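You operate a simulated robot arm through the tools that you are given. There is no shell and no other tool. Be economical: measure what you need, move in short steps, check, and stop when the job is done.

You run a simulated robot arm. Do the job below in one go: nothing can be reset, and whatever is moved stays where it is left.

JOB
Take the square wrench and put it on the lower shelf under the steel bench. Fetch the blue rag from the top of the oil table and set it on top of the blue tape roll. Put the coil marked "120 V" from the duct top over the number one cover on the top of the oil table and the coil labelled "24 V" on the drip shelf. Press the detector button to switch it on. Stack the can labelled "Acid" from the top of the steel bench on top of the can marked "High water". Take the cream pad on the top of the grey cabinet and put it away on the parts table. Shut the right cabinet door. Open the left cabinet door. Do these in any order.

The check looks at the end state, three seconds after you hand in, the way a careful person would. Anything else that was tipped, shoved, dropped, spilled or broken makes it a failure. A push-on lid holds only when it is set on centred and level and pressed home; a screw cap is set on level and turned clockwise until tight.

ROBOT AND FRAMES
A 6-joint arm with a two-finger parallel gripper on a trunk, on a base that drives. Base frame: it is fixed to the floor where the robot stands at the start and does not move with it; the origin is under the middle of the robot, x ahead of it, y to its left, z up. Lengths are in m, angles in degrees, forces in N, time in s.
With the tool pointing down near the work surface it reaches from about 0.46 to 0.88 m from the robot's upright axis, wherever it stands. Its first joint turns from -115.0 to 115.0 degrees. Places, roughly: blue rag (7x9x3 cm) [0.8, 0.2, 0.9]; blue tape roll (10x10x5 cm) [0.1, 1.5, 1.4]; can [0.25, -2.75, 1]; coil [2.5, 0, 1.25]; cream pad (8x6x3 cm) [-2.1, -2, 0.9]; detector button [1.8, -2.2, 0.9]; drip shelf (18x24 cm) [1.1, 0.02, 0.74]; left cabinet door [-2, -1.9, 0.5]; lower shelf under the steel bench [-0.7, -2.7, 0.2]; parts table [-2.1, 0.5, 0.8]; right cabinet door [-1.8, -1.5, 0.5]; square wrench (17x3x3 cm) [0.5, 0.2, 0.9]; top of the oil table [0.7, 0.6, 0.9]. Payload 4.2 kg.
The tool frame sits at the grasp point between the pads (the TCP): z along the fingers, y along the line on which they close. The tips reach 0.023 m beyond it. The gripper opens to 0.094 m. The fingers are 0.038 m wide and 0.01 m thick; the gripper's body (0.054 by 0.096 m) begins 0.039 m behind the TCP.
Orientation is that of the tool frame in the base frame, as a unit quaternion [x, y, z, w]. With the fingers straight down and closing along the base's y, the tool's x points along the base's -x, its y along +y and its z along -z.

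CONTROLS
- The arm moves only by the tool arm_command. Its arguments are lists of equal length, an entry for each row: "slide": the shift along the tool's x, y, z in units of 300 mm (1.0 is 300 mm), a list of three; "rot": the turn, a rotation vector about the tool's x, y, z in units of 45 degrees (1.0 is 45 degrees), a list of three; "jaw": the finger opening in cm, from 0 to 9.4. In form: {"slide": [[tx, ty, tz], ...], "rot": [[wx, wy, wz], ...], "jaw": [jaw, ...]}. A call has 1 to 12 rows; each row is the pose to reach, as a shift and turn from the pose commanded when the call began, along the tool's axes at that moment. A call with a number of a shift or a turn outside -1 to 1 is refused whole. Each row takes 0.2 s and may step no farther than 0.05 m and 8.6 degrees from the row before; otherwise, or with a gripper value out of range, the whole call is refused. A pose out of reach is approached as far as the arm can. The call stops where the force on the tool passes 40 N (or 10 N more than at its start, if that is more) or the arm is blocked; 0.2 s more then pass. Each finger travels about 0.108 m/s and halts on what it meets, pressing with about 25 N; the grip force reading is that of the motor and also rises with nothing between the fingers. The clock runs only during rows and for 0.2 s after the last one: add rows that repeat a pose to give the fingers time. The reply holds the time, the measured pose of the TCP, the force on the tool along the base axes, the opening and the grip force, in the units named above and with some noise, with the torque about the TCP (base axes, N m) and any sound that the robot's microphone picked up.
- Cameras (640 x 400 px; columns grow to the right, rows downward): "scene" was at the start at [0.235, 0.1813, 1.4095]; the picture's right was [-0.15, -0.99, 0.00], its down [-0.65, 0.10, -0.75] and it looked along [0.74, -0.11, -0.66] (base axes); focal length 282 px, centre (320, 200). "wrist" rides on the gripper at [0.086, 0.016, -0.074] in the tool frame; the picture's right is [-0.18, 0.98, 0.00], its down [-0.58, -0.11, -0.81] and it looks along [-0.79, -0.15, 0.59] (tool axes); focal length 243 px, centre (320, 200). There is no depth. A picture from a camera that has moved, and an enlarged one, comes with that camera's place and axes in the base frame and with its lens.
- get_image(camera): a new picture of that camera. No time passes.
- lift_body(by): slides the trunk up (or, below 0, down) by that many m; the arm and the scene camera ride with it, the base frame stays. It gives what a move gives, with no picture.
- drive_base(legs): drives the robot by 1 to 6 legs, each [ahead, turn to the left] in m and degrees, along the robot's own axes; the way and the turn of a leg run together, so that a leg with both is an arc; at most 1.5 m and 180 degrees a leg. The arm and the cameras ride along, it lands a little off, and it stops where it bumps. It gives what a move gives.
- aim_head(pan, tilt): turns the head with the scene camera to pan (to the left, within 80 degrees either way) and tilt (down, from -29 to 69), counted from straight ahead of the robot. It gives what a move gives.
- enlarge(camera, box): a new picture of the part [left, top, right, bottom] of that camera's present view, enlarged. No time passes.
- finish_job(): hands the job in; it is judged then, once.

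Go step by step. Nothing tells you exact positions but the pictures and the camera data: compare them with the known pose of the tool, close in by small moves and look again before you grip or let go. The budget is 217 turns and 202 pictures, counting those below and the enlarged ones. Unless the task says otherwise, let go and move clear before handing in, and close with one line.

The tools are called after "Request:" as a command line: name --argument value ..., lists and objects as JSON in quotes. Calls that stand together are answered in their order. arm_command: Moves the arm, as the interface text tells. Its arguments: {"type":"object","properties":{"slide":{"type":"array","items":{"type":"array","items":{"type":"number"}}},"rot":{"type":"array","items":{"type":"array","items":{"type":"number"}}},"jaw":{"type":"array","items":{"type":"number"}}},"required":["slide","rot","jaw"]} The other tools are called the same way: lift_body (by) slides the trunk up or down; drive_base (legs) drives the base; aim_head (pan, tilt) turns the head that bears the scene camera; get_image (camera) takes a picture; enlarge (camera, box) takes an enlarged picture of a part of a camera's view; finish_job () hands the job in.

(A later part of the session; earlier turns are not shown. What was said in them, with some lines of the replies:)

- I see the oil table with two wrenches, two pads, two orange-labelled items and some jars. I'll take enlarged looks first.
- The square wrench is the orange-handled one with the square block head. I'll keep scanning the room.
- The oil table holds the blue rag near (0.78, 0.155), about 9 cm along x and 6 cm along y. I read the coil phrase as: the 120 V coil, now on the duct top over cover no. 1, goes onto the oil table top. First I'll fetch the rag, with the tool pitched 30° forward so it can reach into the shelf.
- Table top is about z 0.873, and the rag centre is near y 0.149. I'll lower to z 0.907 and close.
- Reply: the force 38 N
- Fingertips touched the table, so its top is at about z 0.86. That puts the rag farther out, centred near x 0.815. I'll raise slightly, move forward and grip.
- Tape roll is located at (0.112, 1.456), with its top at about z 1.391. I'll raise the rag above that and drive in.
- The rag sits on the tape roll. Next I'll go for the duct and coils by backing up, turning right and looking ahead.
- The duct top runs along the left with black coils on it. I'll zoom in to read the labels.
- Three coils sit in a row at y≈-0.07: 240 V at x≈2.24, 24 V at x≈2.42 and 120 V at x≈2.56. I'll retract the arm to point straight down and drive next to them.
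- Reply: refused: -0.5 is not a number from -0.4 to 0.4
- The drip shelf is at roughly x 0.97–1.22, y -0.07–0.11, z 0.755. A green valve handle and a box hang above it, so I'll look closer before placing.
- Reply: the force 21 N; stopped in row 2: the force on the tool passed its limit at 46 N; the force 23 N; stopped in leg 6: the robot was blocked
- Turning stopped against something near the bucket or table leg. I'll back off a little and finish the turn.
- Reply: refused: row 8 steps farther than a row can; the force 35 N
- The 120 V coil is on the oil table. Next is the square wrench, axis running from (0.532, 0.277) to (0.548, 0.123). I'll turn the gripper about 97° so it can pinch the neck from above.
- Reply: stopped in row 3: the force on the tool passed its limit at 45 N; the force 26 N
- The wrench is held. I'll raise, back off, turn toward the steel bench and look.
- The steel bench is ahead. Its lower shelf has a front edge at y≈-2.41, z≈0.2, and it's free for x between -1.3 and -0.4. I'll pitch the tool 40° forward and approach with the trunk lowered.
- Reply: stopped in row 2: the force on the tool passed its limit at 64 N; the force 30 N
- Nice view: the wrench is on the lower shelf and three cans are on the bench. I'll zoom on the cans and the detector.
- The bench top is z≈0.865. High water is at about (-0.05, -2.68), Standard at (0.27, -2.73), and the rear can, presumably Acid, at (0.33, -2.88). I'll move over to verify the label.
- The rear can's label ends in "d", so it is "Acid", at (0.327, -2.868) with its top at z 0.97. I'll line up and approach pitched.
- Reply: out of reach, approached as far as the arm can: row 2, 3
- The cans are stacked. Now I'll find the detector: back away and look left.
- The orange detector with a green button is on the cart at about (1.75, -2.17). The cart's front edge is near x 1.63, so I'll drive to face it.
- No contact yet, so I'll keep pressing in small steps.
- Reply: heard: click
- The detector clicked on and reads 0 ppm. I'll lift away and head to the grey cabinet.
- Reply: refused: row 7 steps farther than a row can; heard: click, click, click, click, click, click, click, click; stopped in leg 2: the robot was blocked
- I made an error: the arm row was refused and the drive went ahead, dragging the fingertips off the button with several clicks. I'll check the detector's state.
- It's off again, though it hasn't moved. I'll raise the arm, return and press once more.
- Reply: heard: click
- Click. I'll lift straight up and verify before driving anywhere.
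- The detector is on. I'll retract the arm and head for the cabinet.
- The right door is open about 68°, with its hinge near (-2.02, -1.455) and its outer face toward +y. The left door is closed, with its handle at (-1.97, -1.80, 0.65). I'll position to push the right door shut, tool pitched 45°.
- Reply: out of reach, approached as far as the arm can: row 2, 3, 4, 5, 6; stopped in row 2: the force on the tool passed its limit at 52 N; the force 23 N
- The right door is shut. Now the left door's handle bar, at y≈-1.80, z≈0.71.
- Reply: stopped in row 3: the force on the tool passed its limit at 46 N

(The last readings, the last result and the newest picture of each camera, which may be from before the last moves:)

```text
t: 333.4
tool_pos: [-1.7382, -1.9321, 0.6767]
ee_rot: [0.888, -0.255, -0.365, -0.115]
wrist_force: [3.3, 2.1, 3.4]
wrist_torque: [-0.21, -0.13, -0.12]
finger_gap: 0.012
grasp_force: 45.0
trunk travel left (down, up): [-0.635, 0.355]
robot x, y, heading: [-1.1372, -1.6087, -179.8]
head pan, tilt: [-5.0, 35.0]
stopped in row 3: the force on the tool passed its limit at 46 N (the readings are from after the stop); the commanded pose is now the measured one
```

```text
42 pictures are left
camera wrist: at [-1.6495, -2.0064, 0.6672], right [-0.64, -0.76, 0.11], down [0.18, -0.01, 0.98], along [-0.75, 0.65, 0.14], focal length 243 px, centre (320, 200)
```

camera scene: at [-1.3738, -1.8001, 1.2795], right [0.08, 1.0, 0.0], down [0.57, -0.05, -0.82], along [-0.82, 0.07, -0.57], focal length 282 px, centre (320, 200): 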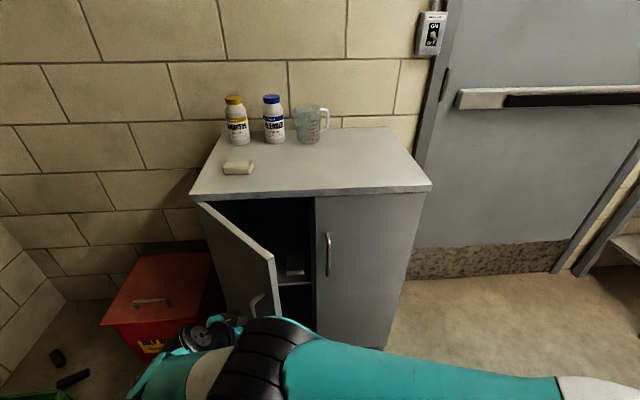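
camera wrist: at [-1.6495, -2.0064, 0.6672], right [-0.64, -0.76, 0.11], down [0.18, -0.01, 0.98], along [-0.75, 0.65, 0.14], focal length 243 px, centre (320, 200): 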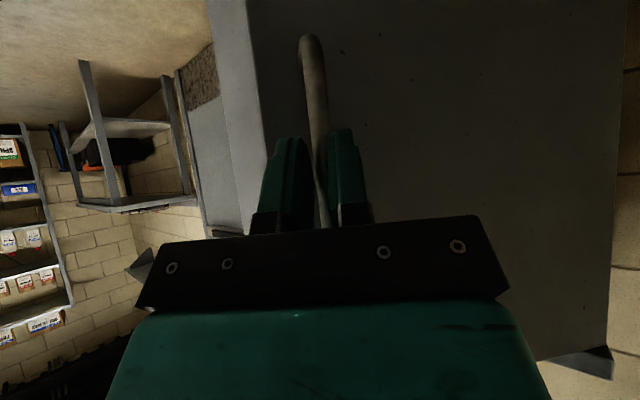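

Request:
arm_command --slide '[[0, 0, 0], [0, 0, 0], [0, 0, -0.1], [0, 0, -0.2], [0.05, 0, -0.33], [0.1, 0, -0.45]]' --rot '[[0, 0, 0], [0, 0, 0], [0, 0, 0], [0, 0, 0], [0, 0, 0], [0, 0, 0]]' --jaw '[2, 3.4, 3.4, 3.4, 3.4, 3.4]'

Request:
get_image --camera "scene"

```text
t: 334.8
tool_pos: [-1.6395, -1.9971, 0.7491]
ee_rot: [0.888, -0.254, -0.365, -0.114]
wrist_force: [-0.4, 0.3, -0.2]
wrist_torque: [-0.01, -0.02, 0.01]
finger_gap: 0.034
grasp_force: 0.0
trunk travel left (down, up): [-0.635, 0.355]
robot x, y, heading: [-1.1374, -1.6118, -179.5]
head pan, tilt: [-5.0, 35.0]
```

```text
41 pictures are left
camera scene: at [-1.3743, -1.8002, 1.2789], right [0.08, 1.0, 0.0], down [0.57, -0.05, -0.82], along [-0.82, 0.07, -0.57], focal length 282 px, centre (320, 200)
```

scene: 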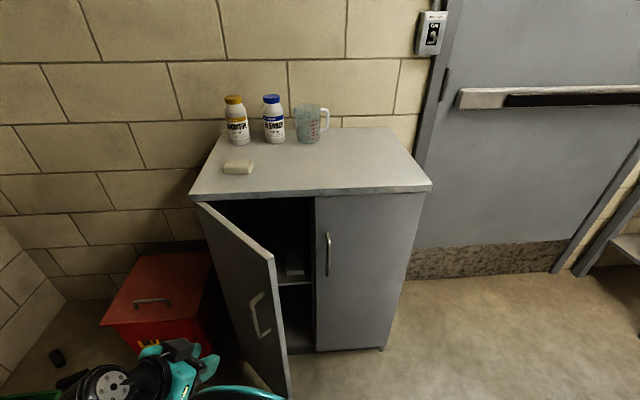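

Request:
lift_body --by 0.27

Request:
arm_command --slide '[[-0.091, -0.031, 0.091], [-0.182, -0.062, 0.182], [-0.273, -0.093, 0.273], [-0.364, -0.123, 0.364], [-0.455, -0.154, 0.455], [-0.546, -0.185, 0.546]]' --rot '[[-0.081, 0, -0.081], [-0.162, 0, -0.162], [-0.243, 0, -0.243], [-0.325, 0, -0.325], [-0.406, 0, -0.406], [-0.487, 0, -0.487]]' --jaw '[2, 0, 0, 0, 0, 0]'

Request:
get_image --camera "scene"

```text
t: 337.5
tool_pos: [-1.6406, -1.9947, 1.0188]
ee_rot: [0.889, -0.253, -0.365, -0.114]
wrist_force: [-0.7, 0.0, 0.8]
wrist_torque: [-0.01, -0.01, -0.02]
finger_gap: 0.0341
grasp_force: 0.2
trunk travel left (down, up): [-0.905, 0.085]
robot x, y, heading: [-1.1344, -1.6092, -179.8]
head pan, tilt: [-5.0, 35.0]
```

```text
t: 338.9
tool_pos: [-1.8077, -1.8253, 1.0197]
ee_rot: [0.925, -0.007, -0.379, -0.01]
wrist_force: [0.6, -0.2, 0.7]
wrist_torque: [0.04, 0.03, -0.04]
finger_gap: 0.0
grasp_force: 24.7
trunk travel left (down, up): [-0.905, 0.085]
robot x, y, heading: [-1.1335, -1.6131, -179.6]
head pan, tilt: [-5.0, 35.0]
```

```text
40 pictures are left
camera scene: at [-1.3735, -1.8009, 1.549], right [0.08, 1.0, 0.0], down [0.57, -0.05, -0.82], along [-0.82, 0.07, -0.57], focal length 282 px, centre (320, 200)
```

scene: 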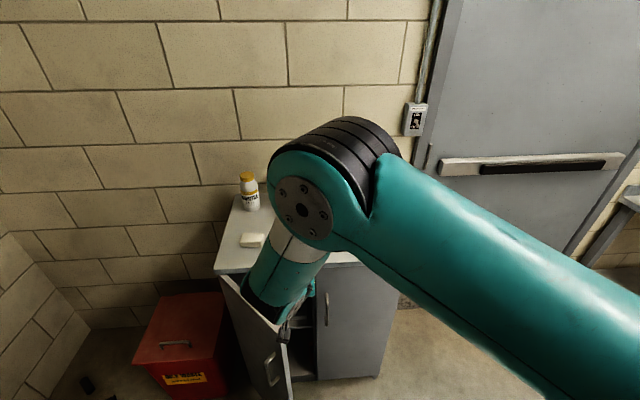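

Request:
lift_body --by -0.22

Request:
arm_command --slide '[[-0.02, 0.12, 0.02], [0.02, 0.22, -0.02], [0.05, 0.31, -0.05], [0.085, 0.4, -0.085], [0.115, 0.48, -0.115], [0.135, 0.56, -0.135]]' --rot '[[0, 0, 0], [0, 0, 0], [0, 0, 0], [0, 0, 0], [0, 0, 0], [0, 0, 0]]' --jaw '[0, 0, 0, 0, 0, 0]'

Request:
get_image --camera "scene"

```text
t: 340.5
tool_pos: [-1.8082, -1.8251, 0.8633]
ee_rot: [0.923, -0.01, -0.385, -0.009]
wrist_force: [3.5, 4.1, 16.2]
wrist_torque: [-0.77, -0.68, 0.38]
finger_gap: 0.0
grasp_force: 25.2
trunk travel left (down, up): [-0.743, 0.247]
robot x, y, heading: [-1.1358, -1.6106, -180.0]
head pan, tilt: [-5.0, 35.0]
stopped: the force on the tool passed its limit at 90 N (the readings are from after the stop); the commanded pose is now the measured one
```

```text
t: 341.9
tool_pos: [-1.757, -1.9936, 0.8644]
ee_rot: [0.924, -0.012, -0.383, -0.009]
wrist_force: [-14.9, -1.6, 27.6]
wrist_torque: [-0.8, -1.38, -0.53]
finger_gap: 0.0001
grasp_force: 24.9
trunk travel left (down, up): [-0.743, 0.247]
robot x, y, heading: [-1.1345, -1.6088, -179.8]
head pan, tilt: [-5.0, 35.0]
```

```text
39 pictures are left
camera scene: at [-1.3741, -1.7994, 1.3875], right [0.08, 1.0, 0.0], down [0.57, -0.05, -0.82], along [-0.82, 0.07, -0.57], focal length 282 px, centre (320, 200)
```

scene: 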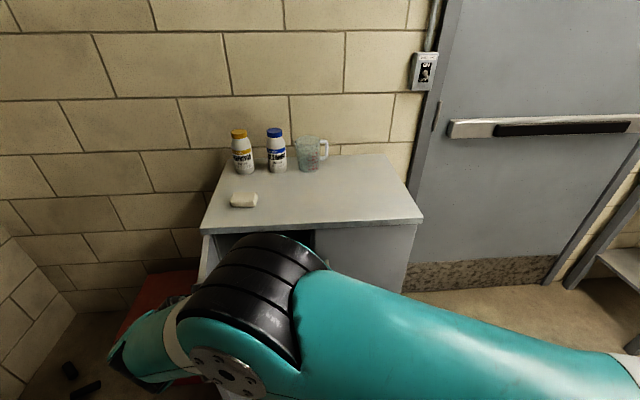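

Request:
lift_body --by 0.12

Request:
arm_command --slide '[[0.12, 0, -0.12], [0.22, -0.1, -0.22], [0.22, -0.2, -0.22], [0.22, -0.35, -0.22], [0.22, -0.5, -0.22], [0.22, -0.65, -0.22], [0.22, -0.8, -0.22], [0.22, -0.95, -0.22]]' --rot '[[0, 0, 0], [0, 0, 0], [0, 0, 0], [0, 0, 0], [0, 0, 0], [0, 0, 0], [0, 0, 0], [0, 0, 0]]' --jaw '[0, 0, 0, 0, 0, 0, 0, 0]'

Request:
get_image --camera "scene"

```text
t: 343.4
tool_pos: [-1.7561, -1.9951, 0.9809]
ee_rot: [0.925, -0.009, -0.38, -0.01]
wrist_force: [-0.1, 0.4, 0.5]
wrist_torque: [0.0, -0.04, 0.04]
finger_gap: 0.0
grasp_force: 24.7
trunk travel left (down, up): [-0.863, 0.127]
robot x, y, heading: [-1.1364, -1.6075, -180.1]
head pan, tilt: [-5.0, 35.0]
```

```text
refused: row 1 steps farther than a row can; nothing moved
```

```text
38 pictures are left
camera scene: at [-1.3741, -1.8003, 1.5071], right [0.08, 1.0, 0.0], down [0.57, -0.05, -0.82], along [-0.82, 0.07, -0.57], focal length 282 px, centre (320, 200)
```

scene: 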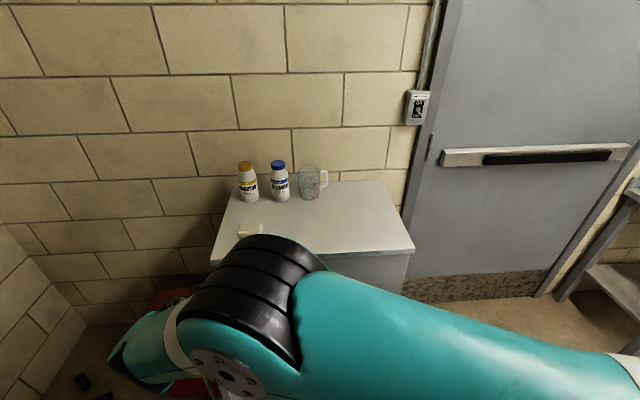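

Request:
arm_command --slide '[[0, -0.15, 0], [0, -0.3, 0], [0, -0.45, 0], [0, -0.6, 0], [0, -0.75, 0], [0, -0.9, 0], [0, -1.0, 0]]' --rot '[[0, 0, 0], [0, 0, 0], [0, 0, 0], [0, 0, 0], [0, 0, 0], [0, 0, 0], [0, 0, 0]]' --jaw '[0, 0, 0, 0, 0, 0, 0]'

Request:
get_image --camera "scene"

```text
t: 345.0
tool_pos: [-1.7476, -1.6947, 0.9843]
ee_rot: [0.923, -0.009, -0.383, -0.009]
wrist_force: [0.4, -0.5, -0.2]
wrist_torque: [0.0, 0.01, 0.0]
finger_gap: 0.0
grasp_force: 25.2
trunk travel left (down, up): [-0.863, 0.127]
robot x, y, heading: [-1.1371, -1.6114, -179.8]
head pan, tilt: [-5.0, 35.0]
```

```text
37 pictures are left
camera scene: at [-1.3739, -1.8006, 1.5071], right [0.08, 1.0, 0.0], down [0.57, -0.05, -0.82], along [-0.82, 0.07, -0.57], focal length 282 px, centre (320, 200)
```

scene: 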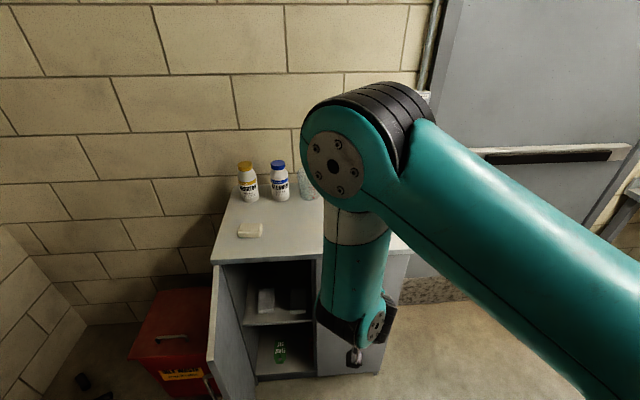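

The left door now stands wide open and the right one is shut. Next is the cream pad, near (-2.035, -1.965) on the cabinet top.

Request:
lift_body --by 0.12

Request:
arm_command --slide '[[0, 0, 0], [0, 0, 0], [0, 0, 0], [0, 0, 0], [0, 0, 0], [0, 0, 0]]' --rot '[[0, 0.167, 0], [0, 0.333, 0], [0, 0.5, 0], [0, 0.667, 0], [0, 0.833, 0], [0, 1.0, 0]]' --jaw '[2, 4, 6, 8, 9.4, 9.4]'

Request:
drive_base --legs '[[0.17, 0]]'

Request:
aim_head --pan 5 --tilt 45

Request:
get_image --camera "scene"

```text
t: 346.5
tool_pos: [-1.7473, -1.694, 1.1046]
ee_rot: [0.924, -0.009, -0.381, -0.011]
wrist_force: [0.1, 0.1, -0.3]
wrist_torque: [0.03, 0.04, -0.02]
finger_gap: 0.0003
grasp_force: 24.8
trunk travel left (down, up): [-0.983, 0.007]
robot x, y, heading: [-1.1358, -1.6102, -179.7]
head pan, tilt: [-5.0, 35.0]
```

```text
t: 347.9
tool_pos: [-1.7475, -1.6953, 1.1053]
ee_rot: [1.0, -0.013, 0.002, -0.006]
wrist_force: [0.6, -0.3, 0.0]
wrist_torque: [-0.02, -0.01, 0.02]
finger_gap: 0.094
grasp_force: 0.2
trunk travel left (down, up): [-0.983, 0.007]
robot x, y, heading: [-1.1341, -1.611, -179.9]
head pan, tilt: [-5.0, 35.0]
```

```text
t: 349.4
tool_pos: [-1.9182, -1.696, 1.1052]
ee_rot: [1.0, -0.013, 0.0, -0.006]
wrist_force: [-0.6, -0.6, 0.0]
wrist_torque: [-0.05, 0.01, -0.03]
finger_gap: 0.0941
grasp_force: 0.0
trunk travel left (down, up): [-0.983, 0.007]
robot x, y, heading: [-1.3066, -1.612, -179.9]
head pan, tilt: [-5.0, 35.0]
```

```text
t: 350.1
tool_pos: [-1.9188, -1.6954, 1.1048]
ee_rot: [1.0, -0.013, 0.0, -0.006]
wrist_force: [-0.4, 0.1, -0.1]
wrist_torque: [0.01, 0.01, -0.02]
finger_gap: 0.0937
grasp_force: 0.0
trunk travel left (down, up): [-0.983, 0.007]
robot x, y, heading: [-1.3045, -1.6084, -179.7]
head pan, tilt: [5.0, 45.0]
```

```text
36 pictures are left
camera scene: at [-1.5378, -1.8158, 1.6124], right [-0.09, 1.0, 0.0], down [0.7, 0.06, -0.71], along [-0.7, -0.06, -0.71], focal length 282 px, centre (320, 200)
```

scene: 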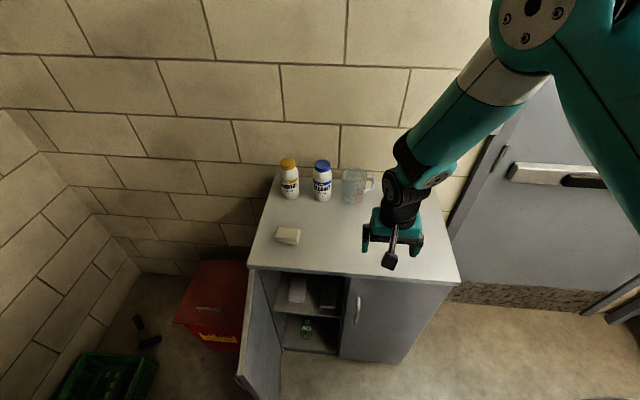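

Request:
enlarge --camera "scene" --box '[250, 210, 340, 260]'

```text
7.11 times, centred on (295, 235) of scene
camera zoom: at [-1.5378, -1.8158, 1.6124], right [-0.09, 1.0, 0.0], down [0.7, 0.06, -0.71], along [-0.7, -0.06, -0.71], focal length 2002 px, centre (498, -49)
```

zoom: 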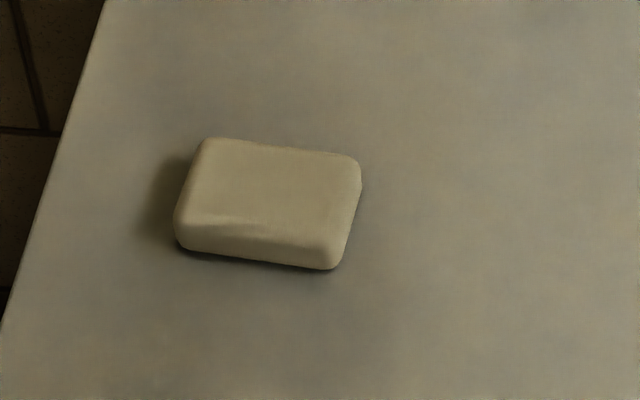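

Request:
arm_command --slide '[[-0.06, 0.125, 0], [-0.12, 0.25, 0], [-0.18, 0.375, 0], [-0.24, 0.5, 0], [-0.3, 0.625, 0], [-0.36, 0.75, 0], [-0.414, 0.873, 0]]' --rot '[[0, 0, -0.15], [0, 0, -0.3], [0, 0, -0.45], [0, 0, -0.6], [0, 0, -0.75], [0, 0, -0.9], [0, 0, -1.0]]' --jaw '[8, 8, 8, 8, 8, 8, 8]'

Request:
arm_command --slide '[[0, 0, 0.05], [0, 0, 0.1], [0, 0, 0.15], [0, 0, 0.2], [0, 0, 0.25]]' --rot '[[0, 0, -0.166], [0, 0, -0.332], [0, 0, -0.498], [0, 0, -0.664], [0, 0, -0.83]]' --jaw '[8, 8, 8, 8, 8]'

Request:
get_image --camera "wrist"

Request:
enlarge --camera "scene" --box '[240, 150, 360, 270]'

```text
t: 351.7
tool_pos: [-2.0294, -1.9397, 1.1056]
ee_rot: [0.928, 0.372, 0.004, -0.006]
wrist_force: [-0.4, 0.7, -0.1]
wrist_torque: [0.0, -0.01, 0.0]
finger_gap: 0.0801
grasp_force: 0.1
out of reach, approached as far as the arm can: row 7
trunk travel left (down, up): [-0.983, 0.007]
robot x, y, heading: [-1.3048, -1.611, -179.7]
head pan, tilt: [5.0, 45.0]
```

```text
t: 352.9
tool_pos: [-2.0183, -1.929, 1.0353]
ee_rot: [0.76, 0.65, 0.005, -0.004]
wrist_force: [-0.8, -0.7, -0.5]
wrist_torque: [0.0, -0.02, 0.0]
finger_gap: 0.0798
grasp_force: 0.0
out of reach, approached as far as the arm can: row 1, 2, 3, 4, 5
trunk travel left (down, up): [-0.983, 0.007]
robot x, y, heading: [-1.3046, -1.6104, -180.0]
head pan, tilt: [5.0, 45.0]
```

```text
34 pictures are left
camera wrist: at [-1.9888, -1.8468, 1.1101], right [0.94, -0.33, 0.0], down [-0.2, -0.57, 0.8], along [-0.27, -0.75, -0.6], focal length 243 px, centre (320, 200)
```

wrist: 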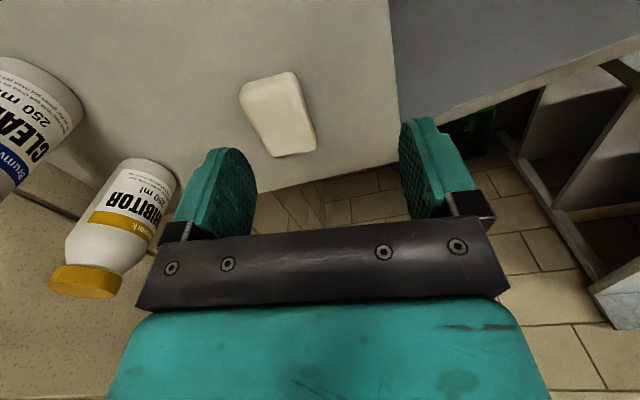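

```text
3.33 times, centred on (300, 210) of scene
camera zoom: at [-1.5377, -1.8158, 1.6123], right [-0.09, 1.0, 0.0], down [0.7, 0.06, -0.71], along [-0.7, -0.06, -0.71], focal length 938 px, centre (387, 167)
```

zoom: 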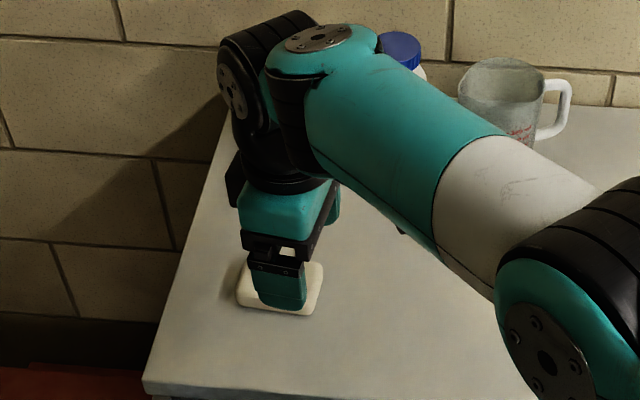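

Request:
drive_base --legs '[[0.08, 0]]'

Request:
arm_command --slide '[[0, 0, 0], [0, 0, 0]]' --rot '[[0, 0, 0], [0, 0, 0]]' --jaw '[8, 8]'

```text
t: 353.9
tool_pos: [-2.0989, -1.9281, 1.0342]
ee_rot: [0.76, 0.65, 0.003, -0.004]
wrist_force: [0.4, 0.4, 0.5]
wrist_torque: [0.01, 0.02, -0.01]
finger_gap: 0.0803
grasp_force: 0.0
trunk travel left (down, up): [-0.983, 0.007]
robot x, y, heading: [-1.3826, -1.6131, -179.5]
head pan, tilt: [5.0, 45.0]
```

```text
t: 354.6
tool_pos: [-2.1001, -1.9298, 1.0345]
ee_rot: [0.761, 0.649, 0.004, -0.003]
wrist_force: [0.4, 0.4, 0.2]
wrist_torque: [0.02, 0.02, -0.04]
finger_gap: 0.0797
grasp_force: 0.0
trunk travel left (down, up): [-0.983, 0.007]
robot x, y, heading: [-1.3879, -1.6117, -180.0]
head pan, tilt: [5.0, 45.0]
```

Request:
arm_command --slide '[[-0.02, 0.08, 0.05], [-0.047, 0.152, 0.1], [-0.047, 0.152, 0.18]]' --rot '[[0, 0, 0], [0, 0, 0], [0, 0, 0]]' --jaw '[8, 8, 8]'

Request:
get_image --camera "wrist"

Request:
enlarge --camera "scene" --box '[240, 170, 360, 290]'

```text
t: 355.4
tool_pos: [-2.0549, -1.9502, 0.9795]
ee_rot: [0.761, 0.649, 0.004, -0.003]
wrist_force: [0.3, 0.7, 0.2]
wrist_torque: [-0.05, 0.02, 0.0]
finger_gap: 0.0798
grasp_force: 0.0
out of reach, approached as far as the arm can: row 1, 2
trunk travel left (down, up): [-0.983, 0.007]
robot x, y, heading: [-1.385, -1.6122, -179.7]
head pan, tilt: [5.0, 45.0]
```

```text
32 pictures are left
camera wrist: at [-2.0254, -1.868, 1.0558], right [0.94, -0.34, 0.0], down [-0.2, -0.57, 0.8], along [-0.27, -0.75, -0.6], focal length 243 px, centre (320, 200)
```

wrist: 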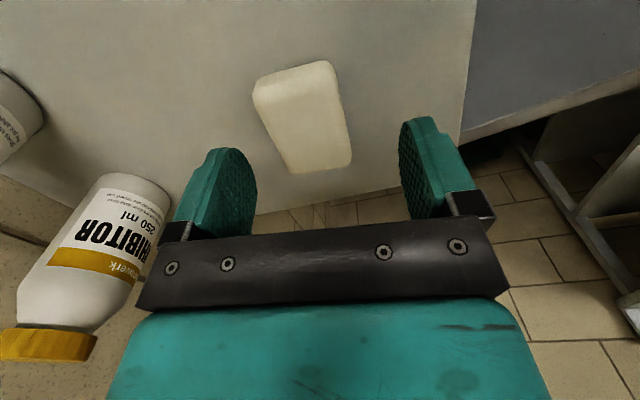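

```text
3.33 times, centred on (300, 230) of scene
camera zoom: at [-1.6177, -1.8163, 1.6124], right [-0.09, 1.0, 0.0], down [0.7, 0.06, -0.71], along [-0.7, -0.06, -0.71], focal length 938 px, centre (387, 100)
```

zoom: 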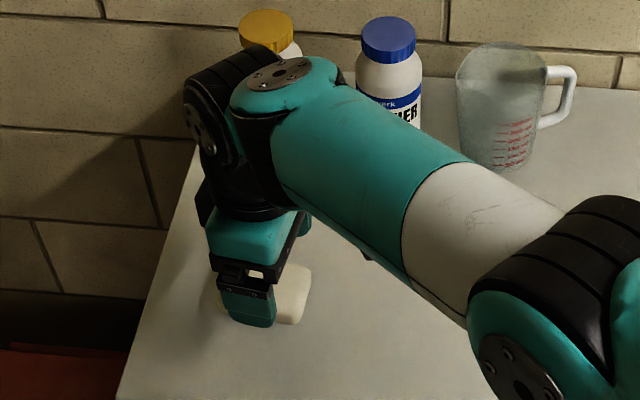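

Request:
arm_command --slide '[[-0.03, -0.042, 0.03], [-0.03, -0.042, 0.11]]' --rot '[[0, 0, 0], [0, 0, 0]]' --jaw '[8.4, 8.4]'

Request:
get_image --camera "wrist"

```text
t: 355.9
tool_pos: [-2.0523, -1.9388, 0.9578]
ee_rot: [0.761, 0.649, 0.004, -0.005]
wrist_force: [1.0, 0.2, 0.3]
wrist_torque: [-0.01, -0.02, 0.0]
finger_gap: 0.0838
grasp_force: 0.0
out of reach, approached as far as the arm can: row 1, 2
trunk travel left (down, up): [-0.983, 0.007]
robot x, y, heading: [-1.3866, -1.6097, -179.7]
head pan, tilt: [5.0, 45.0]
```

```text
30 pictures are left
camera wrist: at [-2.021, -1.8575, 1.0333], right [0.94, -0.34, 0.0], down [-0.2, -0.57, 0.8], along [-0.27, -0.75, -0.6], focal length 243 px, centre (320, 200)
```

wrist: 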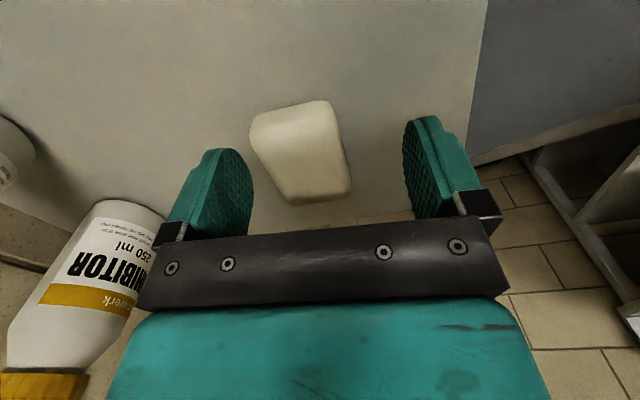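

Request:
arm_command --slide '[[0, 0, -0.15], [0, 0, -0.3], [0, 0, -0.45]]' --rot '[[0, 0, 0], [0, 0, 0], [0, 0, 0]]' --jaw '[8.4, 8.4, 8.4]'

Request:
lift_body --by -0.13

Request:
arm_command --slide '[[0, 0, 0], [0, 0, 0]]' --rot '[[0, 0, 0], [0, 0, 0]]' --jaw '[8.4, 8.4]'

```text
t: 356.8
tool_pos: [-2.0766, -1.9679, 1.0869]
ee_rot: [0.76, 0.65, 0.005, -0.004]
wrist_force: [0.3, 0.5, -0.7]
wrist_torque: [-0.03, 0.01, -0.01]
finger_gap: 0.0838
grasp_force: 0.0
out of reach, approached as far as the arm can: row 1, 2, 3
trunk travel left (down, up): [-0.983, 0.007]
robot x, y, heading: [-1.3846, -1.6114, -179.6]
head pan, tilt: [5.0, 45.0]
```

```text
t: 358.3
tool_pos: [-2.0768, -1.9691, 0.9568]
ee_rot: [0.761, 0.649, 0.005, -0.004]
wrist_force: [-0.4, 0.3, -0.3]
wrist_torque: [0.0, 0.0, 0.01]
finger_gap: 0.0841
grasp_force: 0.1
trunk travel left (down, up): [-0.853, 0.137]
robot x, y, heading: [-1.3837, -1.6118, -179.8]
head pan, tilt: [5.0, 45.0]
```

```text
t: 358.9
tool_pos: [-2.0761, -1.9679, 0.9577]
ee_rot: [0.76, 0.65, 0.006, -0.005]
wrist_force: [1.0, 0.2, 0.6]
wrist_torque: [-0.01, 0.01, 0.01]
finger_gap: 0.0838
grasp_force: 0.1
trunk travel left (down, up): [-0.853, 0.137]
robot x, y, heading: [-1.3842, -1.6096, -179.8]
head pan, tilt: [5.0, 45.0]
```

Request:
arm_command --slide '[[0.04, 0.017, 0.0], [0.04, 0.017, 0.08]]' --rot '[[0, 0, 0], [0, 0, 0]]' --jaw '[8.4, 8.4]'

Request:
get_image --camera "wrist"

```text
t: 359.5
tool_pos: [-2.0695, -1.9566, 0.9335]
ee_rot: [0.761, 0.649, 0.004, -0.005]
wrist_force: [-0.1, -0.4, 0.3]
wrist_torque: [-0.02, -0.01, -0.04]
finger_gap: 0.0837
grasp_force: 0.0
trunk travel left (down, up): [-0.853, 0.137]
robot x, y, heading: [-1.3824, -1.6149, -179.6]
head pan, tilt: [5.0, 45.0]
```

```text
29 pictures are left
camera wrist: at [-2.0394, -1.8745, 1.0092], right [0.94, -0.34, 0.0], down [-0.2, -0.57, 0.8], along [-0.27, -0.75, -0.6], focal length 243 px, centre (320, 200)
```

wrist: 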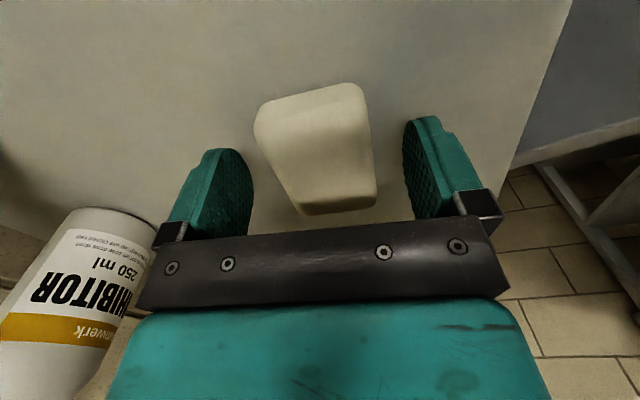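

Request:
arm_command --slide '[[0, 0, 0.03], [0, 0, 0.055], [0, 0, 0.055], [0, 0, 0.055], [0, 0, 0.055]]' --rot '[[0, 0, 0], [0, 0, 0], [0, 0, 0], [0, 0, 0], [0, 0, 0]]' --jaw '[8.4, 8.4, 6, 4, 3]'

Request:
get_image --camera "wrist"

```text
t: 360.3
tool_pos: [-2.0693, -1.9587, 0.9234]
ee_rot: [0.758, 0.652, 0.001, -0.003]
wrist_force: [5.7, 5.2, 15.8]
wrist_torque: [-0.26, -0.64, 0.37]
finger_gap: 0.062
grasp_force: 2.3
trunk travel left (down, up): [-0.853, 0.137]
robot x, y, heading: [-1.3828, -1.6119, -179.9]
head pan, tilt: [5.0, 45.0]
stopped in row 3: the force on the tool passed its limit at 48 N (the readings are from after the stop); the commanded pose is now the measured one
```

```text
28 pictures are left
camera wrist: at [-2.039, -1.8767, 0.998], right [0.94, -0.33, -0.01], down [-0.19, -0.56, 0.8], along [-0.27, -0.76, -0.6], focal length 243 px, centre (320, 200)
```

wrist: 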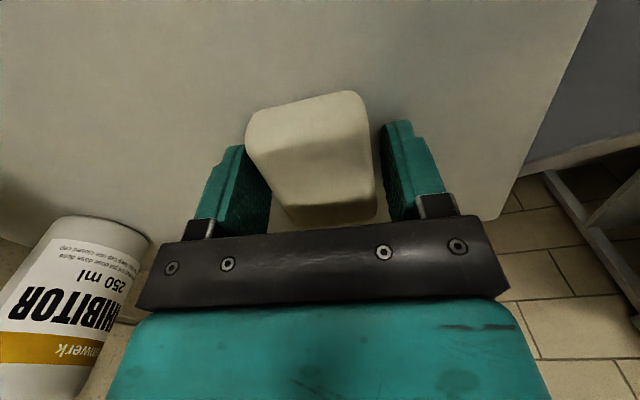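

Request:
arm_command --slide '[[0, 0, -0.01], [0, 0, -0.01], [0, 0, -0.01], [0, 0, -0.01], [0, 0, -0.1], [0, 0, -0.25], [0, 0, -0.4]]' --rot '[[0, 0, 0], [0, 0, 0], [0, 0, 0], [0, 0, 0], [0, 0, 0], [0, 0, 0], [0, 0, 0]]' --jaw '[5, 4, 3, 3, 3, 3, 3]'

Request:
get_image --camera "wrist"

```text
t: 361.9
tool_pos: [-2.0697, -1.9596, 1.0404]
ee_rot: [0.759, 0.651, 0.003, -0.003]
wrist_force: [0.5, 0.7, -0.9]
wrist_torque: [-0.01, 0.0, 0.0]
finger_gap: 0.0512
grasp_force: 24.8
trunk travel left (down, up): [-0.853, 0.137]
robot x, y, heading: [-1.383, -1.611, -179.6]
head pan, tilt: [5.0, 45.0]
```

```text
27 pictures are left
camera wrist: at [-2.0392, -1.8773, 1.1158], right [0.94, -0.33, 0.0], down [-0.2, -0.57, 0.8], along [-0.27, -0.76, -0.6], focal length 243 px, centre (320, 200)
```

wrist: 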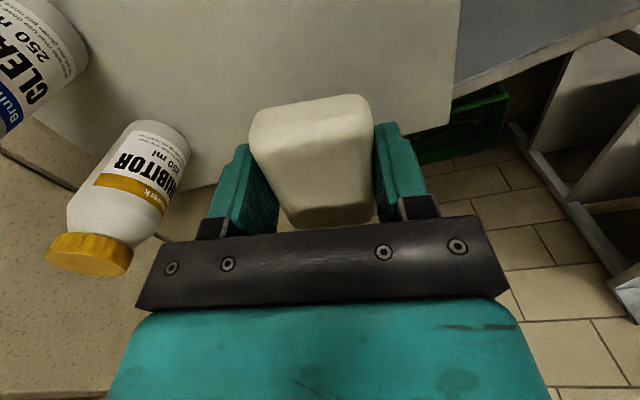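

The pad is held. I'll back away and head to the parts table.

Request:
lift_body --by 0.13

Request:
drive_base --legs '[[-0.5, 0], [0, -90], [1.3, 0]]'

Request:
aim_head --pan 60 --tilt 25

Request:
get_image --camera "scene"

```text
t: 363.5
tool_pos: [-2.0695, -1.9591, 1.1705]
ee_rot: [0.759, 0.652, 0.002, -0.003]
wrist_force: [0.0, -0.8, -0.6]
wrist_torque: [0.01, 0.01, -0.02]
finger_gap: 0.0511
grasp_force: 24.9
trunk travel left (down, up): [-0.983, 0.007]
robot x, y, heading: [-1.3857, -1.6095, -180.0]
head pan, tilt: [5.0, 45.0]
```

```text
t: 376.4
tool_pos: [-1.2131, 0.3841, 1.1703]
ee_rot: [0.997, -0.083, 0.004, 0.0]
wrist_force: [1.0, 0.1, -0.3]
wrist_torque: [-0.02, 0.02, 0.01]
finger_gap: 0.0512
grasp_force: 25.2
trunk travel left (down, up): [-0.983, 0.007]
robot x, y, heading: [-0.8764, -0.3098, 89.4]
head pan, tilt: [5.0, 45.0]
```

```text
t: 377.7
tool_pos: [-1.2137, 0.383, 1.1704]
ee_rot: [0.996, -0.084, 0.005, -0.001]
wrist_force: [0.9, -0.2, -0.4]
wrist_torque: [-0.01, 0.01, -0.02]
finger_gap: 0.0513
grasp_force: 25.3
trunk travel left (down, up): [-0.983, 0.007]
robot x, y, heading: [-0.8742, -0.3041, 89.5]
head pan, tilt: [60.0, 25.0]
```

```text
26 pictures are left
camera scene: at [-1.1487, -0.1052, 1.6429], right [0.51, 0.86, 0.0], down [0.36, -0.22, -0.91], along [-0.78, 0.46, -0.42], focal length 282 px, centre (320, 200)
```

scene: 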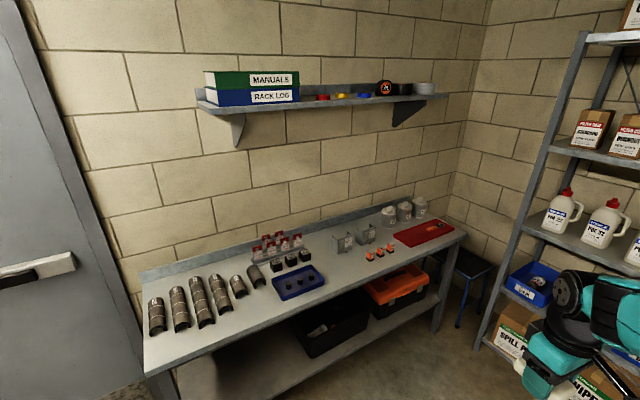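

Request:
drive_base --legs '[[0, 22], [1.0, 0], [0, 68.5]]'

Request:
aim_head --pan 0 --tilt 45

Request:
get_image --camera "scene"

```text
t: 387.0
tool_pos: [-1.923, 0.2858, 1.1708]
ee_rot: [0.763, 0.646, 0.003, -0.003]
wrist_force: [0.1, -0.3, 0.1]
wrist_torque: [0.04, -0.01, 0.03]
finger_gap: 0.0509
grasp_force: 25.1
trunk travel left (down, up): [-0.983, 0.007]
robot x, y, heading: [-1.2332, 0.6245, 179.3]
head pan, tilt: [60.0, 25.0]
```

```text
t: 388.3
tool_pos: [-1.9243, 0.2861, 1.1706]
ee_rot: [0.763, 0.646, 0.002, -0.003]
wrist_force: [0.1, -0.2, -0.1]
wrist_torque: [0.02, 0.0, 0.01]
finger_gap: 0.0513
grasp_force: 24.6
trunk travel left (down, up): [-0.983, 0.007]
robot x, y, heading: [-1.2345, 0.6229, 179.6]
head pan, tilt: [0.0, 45.0]
```

```text
25 pictures are left
camera scene: at [-1.4706, 0.4301, 1.6123], right [0.01, 1.0, 0.0], down [0.71, -0.01, -0.71], along [-0.71, 0.01, -0.71], focal length 282 px, centre (320, 200)
```

scene: 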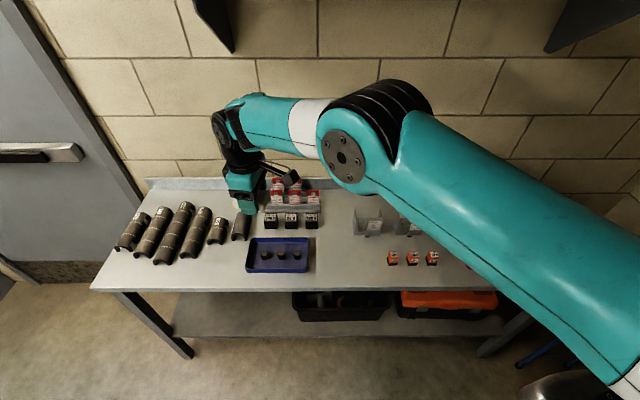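

Request:
arm_command --slide '[[0.13, -0.05, 0], [0.26, -0.1, 0], [0.39, -0.15, 0], [0.52, -0.2, 0], [0.65, -0.25, 0], [0.774, -0.302, 0]]' --rot '[[0, 0, 0], [0, 0, 0], [0, 0, 0], [0, 0, 0], [0, 0, 0], [0, 0, 0]]' --jaw '[3, 3, 3, 3, 3, 3]'

Request:
lift_body --by -0.27

Request:
get_image --camera "scene"

Request:
get_image --camera "wrist"

```text
t: 389.7
tool_pos: [-1.9751, 0.5296, 1.1724]
ee_rot: [0.764, 0.646, 0.001, -0.004]
wrist_force: [-0.4, -0.1, -0.2]
wrist_torque: [0.04, 0.0, 0.0]
finger_gap: 0.0511
grasp_force: 25.2
trunk travel left (down, up): [-0.983, 0.007]
robot x, y, heading: [-1.2322, 0.6244, 179.6]
head pan, tilt: [0.0, 45.0]
```

```text
t: 392.4
tool_pos: [-1.9745, 0.5297, 0.9016]
ee_rot: [0.763, 0.646, 0.002, -0.004]
wrist_force: [0.0, -0.3, -0.6]
wrist_torque: [0.01, 0.0, 0.02]
finger_gap: 0.0511
grasp_force: 24.8
trunk travel left (down, up): [-0.713, 0.277]
robot x, y, heading: [-1.2342, 0.622, 179.5]
head pan, tilt: [0.0, 45.0]
```

```text
24 pictures are left
camera scene: at [-1.4706, 0.4302, 1.3423], right [0.01, 1.0, 0.0], down [0.71, -0.01, -0.71], along [-0.71, 0.01, -0.71], focal length 282 px, centre (320, 200)
```

scene: 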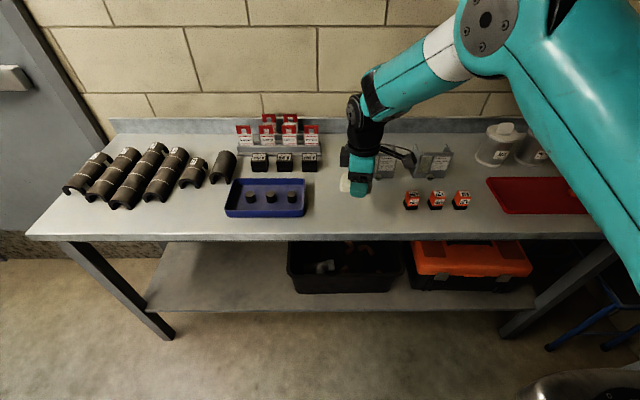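

```text
23 pictures are left
camera wrist: at [-1.9435, 0.612, 0.9776], right [0.94, -0.34, 0.0], down [-0.2, -0.56, 0.8], along [-0.28, -0.75, -0.6], focal length 243 px, centre (320, 200)
```

wrist: 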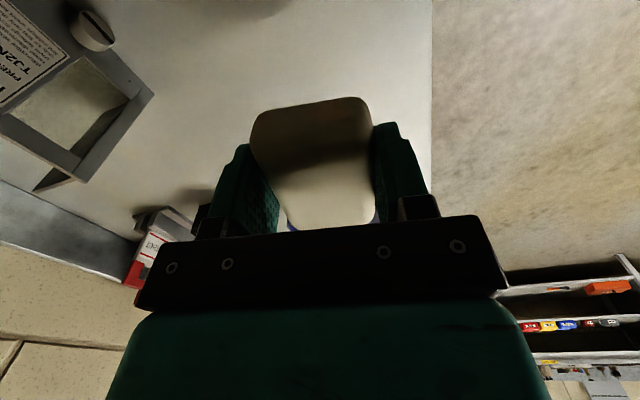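

Request:
arm_command --slide '[[0, 0, 0.1], [0, 0, 0.2], [0, 0, 0.25]]' --rot '[[0, 0, 0], [0, 0, 0], [0, 0, 0]]' --jaw '[3, 3, 3]'

Request:
enlarge --camera "scene" --box '[300, 130, 440, 240]'

```text
t: 393.2
tool_pos: [-1.9758, 0.5296, 0.8278]
ee_rot: [0.763, 0.646, 0.002, -0.003]
wrist_force: [0.2, 1.3, -0.2]
wrist_torque: [0.01, 0.02, -0.04]
finger_gap: 0.0511
grasp_force: 25.0
trunk travel left (down, up): [-0.713, 0.277]
robot x, y, heading: [-1.2362, 0.6244, 179.5]
head pan, tilt: [0.0, 45.0]
```

```text
3.64 times, centred on (370, 185) of scene
camera zoom: at [-1.4704, 0.4302, 1.3424], right [0.01, 1.0, 0.0], down [0.71, -0.01, -0.71], along [-0.71, 0.01, -0.71], focal length 1024 px, centre (138, 254)
```

zoom: 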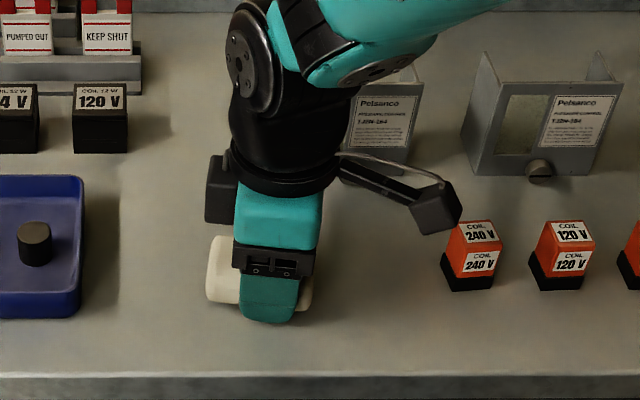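

Request:
arm_command --slide '[[0, 0, 0.012], [0, 0, 0.024], [0, 0, 0.024]]' --rot '[[0, 0, 0], [0, 0, 0], [0, 0, 0]]' --jaw '[3, 3, 3]'

```text
t: 394.0
tool_pos: [-1.9745, 0.5309, 0.8226]
ee_rot: [0.763, 0.646, 0.001, -0.004]
wrist_force: [5.8, 0.3, 29.6]
wrist_torque: [-0.46, -0.91, 0.15]
finger_gap: 0.051
grasp_force: 25.4
trunk travel left (down, up): [-0.713, 0.277]
robot x, y, heading: [-1.2331, 0.6232, 179.4]
head pan, tilt: [0.0, 45.0]
```

Contact made. I'll relieve slightly, release and lift clear.

Request:
arm_command --slide '[[0, 0, -0.008], [0, 0, -0.008], [0, 0, -0.008], [0, 0, -0.008], [0, 0, -0.12], [0, 0, -0.27], [0, 0, -0.42], [0, 0, -0.57]]' --rot '[[0, 0, 0], [0, 0, 0], [0, 0, 0], [0, 0, 0], [0, 0, 0], [0, 0, 0], [0, 0, 0], [0, 0, 0]]' --jaw '[4, 6, 7.5, 7.5, 7.5, 7.5, 7.5, 7.5]'

Request:
get_image --camera "scene"

```text
t: 395.8
tool_pos: [-1.9756, 0.5293, 0.9918]
ee_rot: [0.763, 0.646, 0.003, -0.004]
wrist_force: [-0.9, -0.2, -0.8]
wrist_torque: [-0.02, -0.02, 0.03]
finger_gap: 0.075
grasp_force: 0.1
trunk travel left (down, up): [-0.713, 0.277]
robot x, y, heading: [-1.2368, 0.6274, 179.2]
head pan, tilt: [0.0, 45.0]
```

```text
21 pictures are left
camera scene: at [-1.4709, 0.4302, 1.3421], right [0.01, 1.0, 0.0], down [0.71, -0.01, -0.71], along [-0.71, 0.01, -0.71], focal length 282 px, centre (320, 200)
```

scene: 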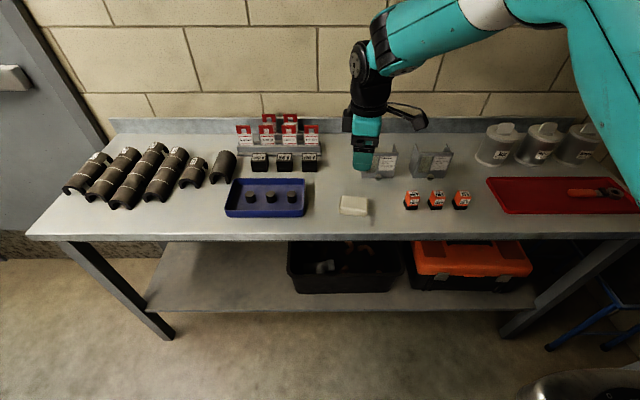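

Request:
lift_body --by 0.25

Request:
drive_base --legs '[[-0.45, 0], [0, 60]]'

Request:
aim_head --pan 10 --tilt 15

Request:
get_image --camera "scene"

```text
t: 398.4
tool_pos: [-1.974, 0.5287, 1.242]
ee_rot: [0.764, 0.646, 0.004, -0.003]
wrist_force: [-0.2, 0.5, -0.3]
wrist_torque: [0.0, -0.02, -0.03]
finger_gap: 0.0748
grasp_force: 0.0
trunk travel left (down, up): [-0.963, 0.027]
robot x, y, heading: [-1.2319, 0.6238, 179.5]
head pan, tilt: [0.0, 45.0]
```

```text
t: 403.8
tool_pos: [-1.0719, -0.0694, 1.2422]
ee_rot: [0.337, 0.941, 0.0, -0.005]
wrist_force: [0.8, -0.8, 0.1]
wrist_torque: [0.03, 0.02, 0.0]
finger_gap: 0.0749
grasp_force: 0.0
trunk travel left (down, up): [-0.963, 0.027]
robot x, y, heading: [-0.7836, 0.6201, -120.4]
head pan, tilt: [0.0, 45.0]
```

```text
t: 404.7
tool_pos: [-1.0712, -0.0681, 1.2418]
ee_rot: [0.337, 0.941, 0.0, -0.005]
wrist_force: [0.1, -0.3, -0.4]
wrist_torque: [-0.01, 0.0, -0.02]
finger_gap: 0.0751
grasp_force: 0.0
trunk travel left (down, up): [-0.963, 0.027]
robot x, y, heading: [-0.7831, 0.618, -120.4]
head pan, tilt: [10.0, 15.0]
```

```text
20 pictures are left
camera scene: at [-0.7272, 0.3017, 1.639], right [-0.94, 0.35, 0.0], down [0.09, 0.24, -0.97], along [-0.34, -0.91, -0.26], focal length 282 px, centre (320, 200)
```

scene: 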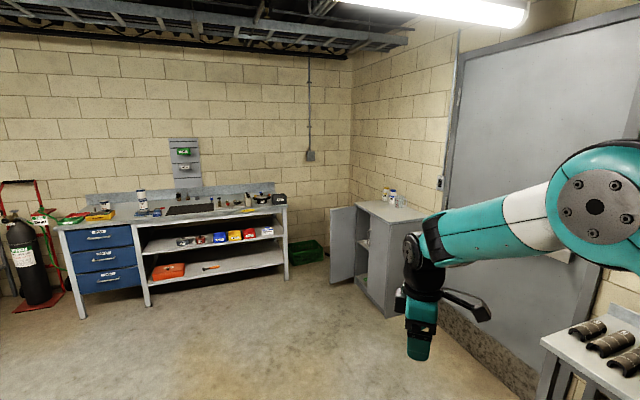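

Request:
enlarge --camera "scene" --box '[310, 170, 430, 330]'

Request:
enlarge --camera "scene" --box '[60, 170, 300, 300]'

```text
2.50 times, centred on (370, 250) of scene
camera zoom: at [-0.7272, 0.3017, 1.639], right [-0.94, 0.35, 0.0], down [0.09, 0.24, -0.97], along [-0.34, -0.91, -0.26], focal length 704 px, centre (195, 75)
```

zoom: 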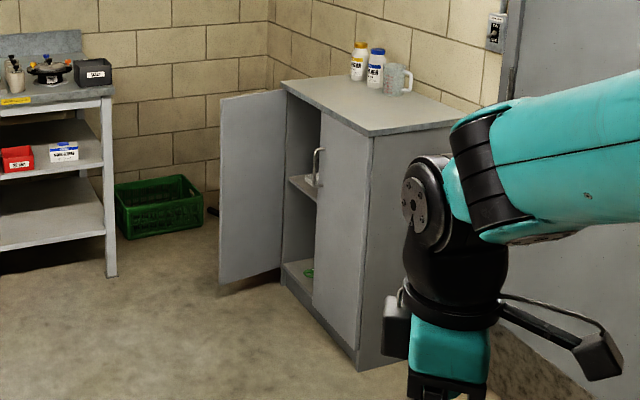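

```text
2.67 times, centred on (180, 235) of scene
camera zoom: at [-0.7272, 0.3017, 1.639], right [-0.94, 0.35, 0.0], down [0.09, 0.24, -0.97], along [-0.34, -0.91, -0.26], focal length 751 px, centre (693, 107)
```

zoom: 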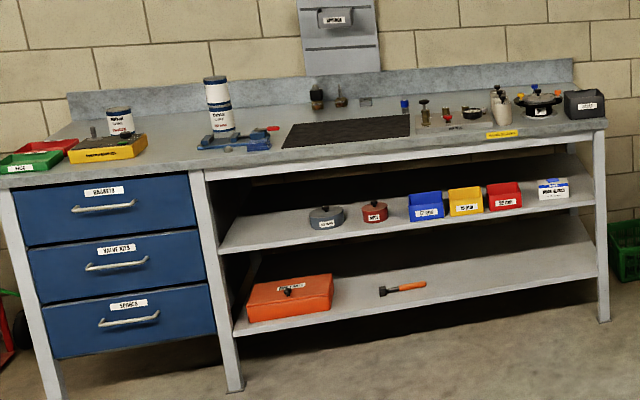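

Everything checks out in the pictures, and the gripper is empty and clear, so I'm handing in.

Request:
finish_job

```text
The job is handed in.
```

I did all the listed tasks and handed the job in. While I was at the detector, a bad move dragged the fingertips off its button, switching it off and shifting it about 1 cm. I pressed it again and it reads 0 ppm. I read "the duct top over the number one cover" as where the 120 V coil was, so I set that coil on the oil table top.
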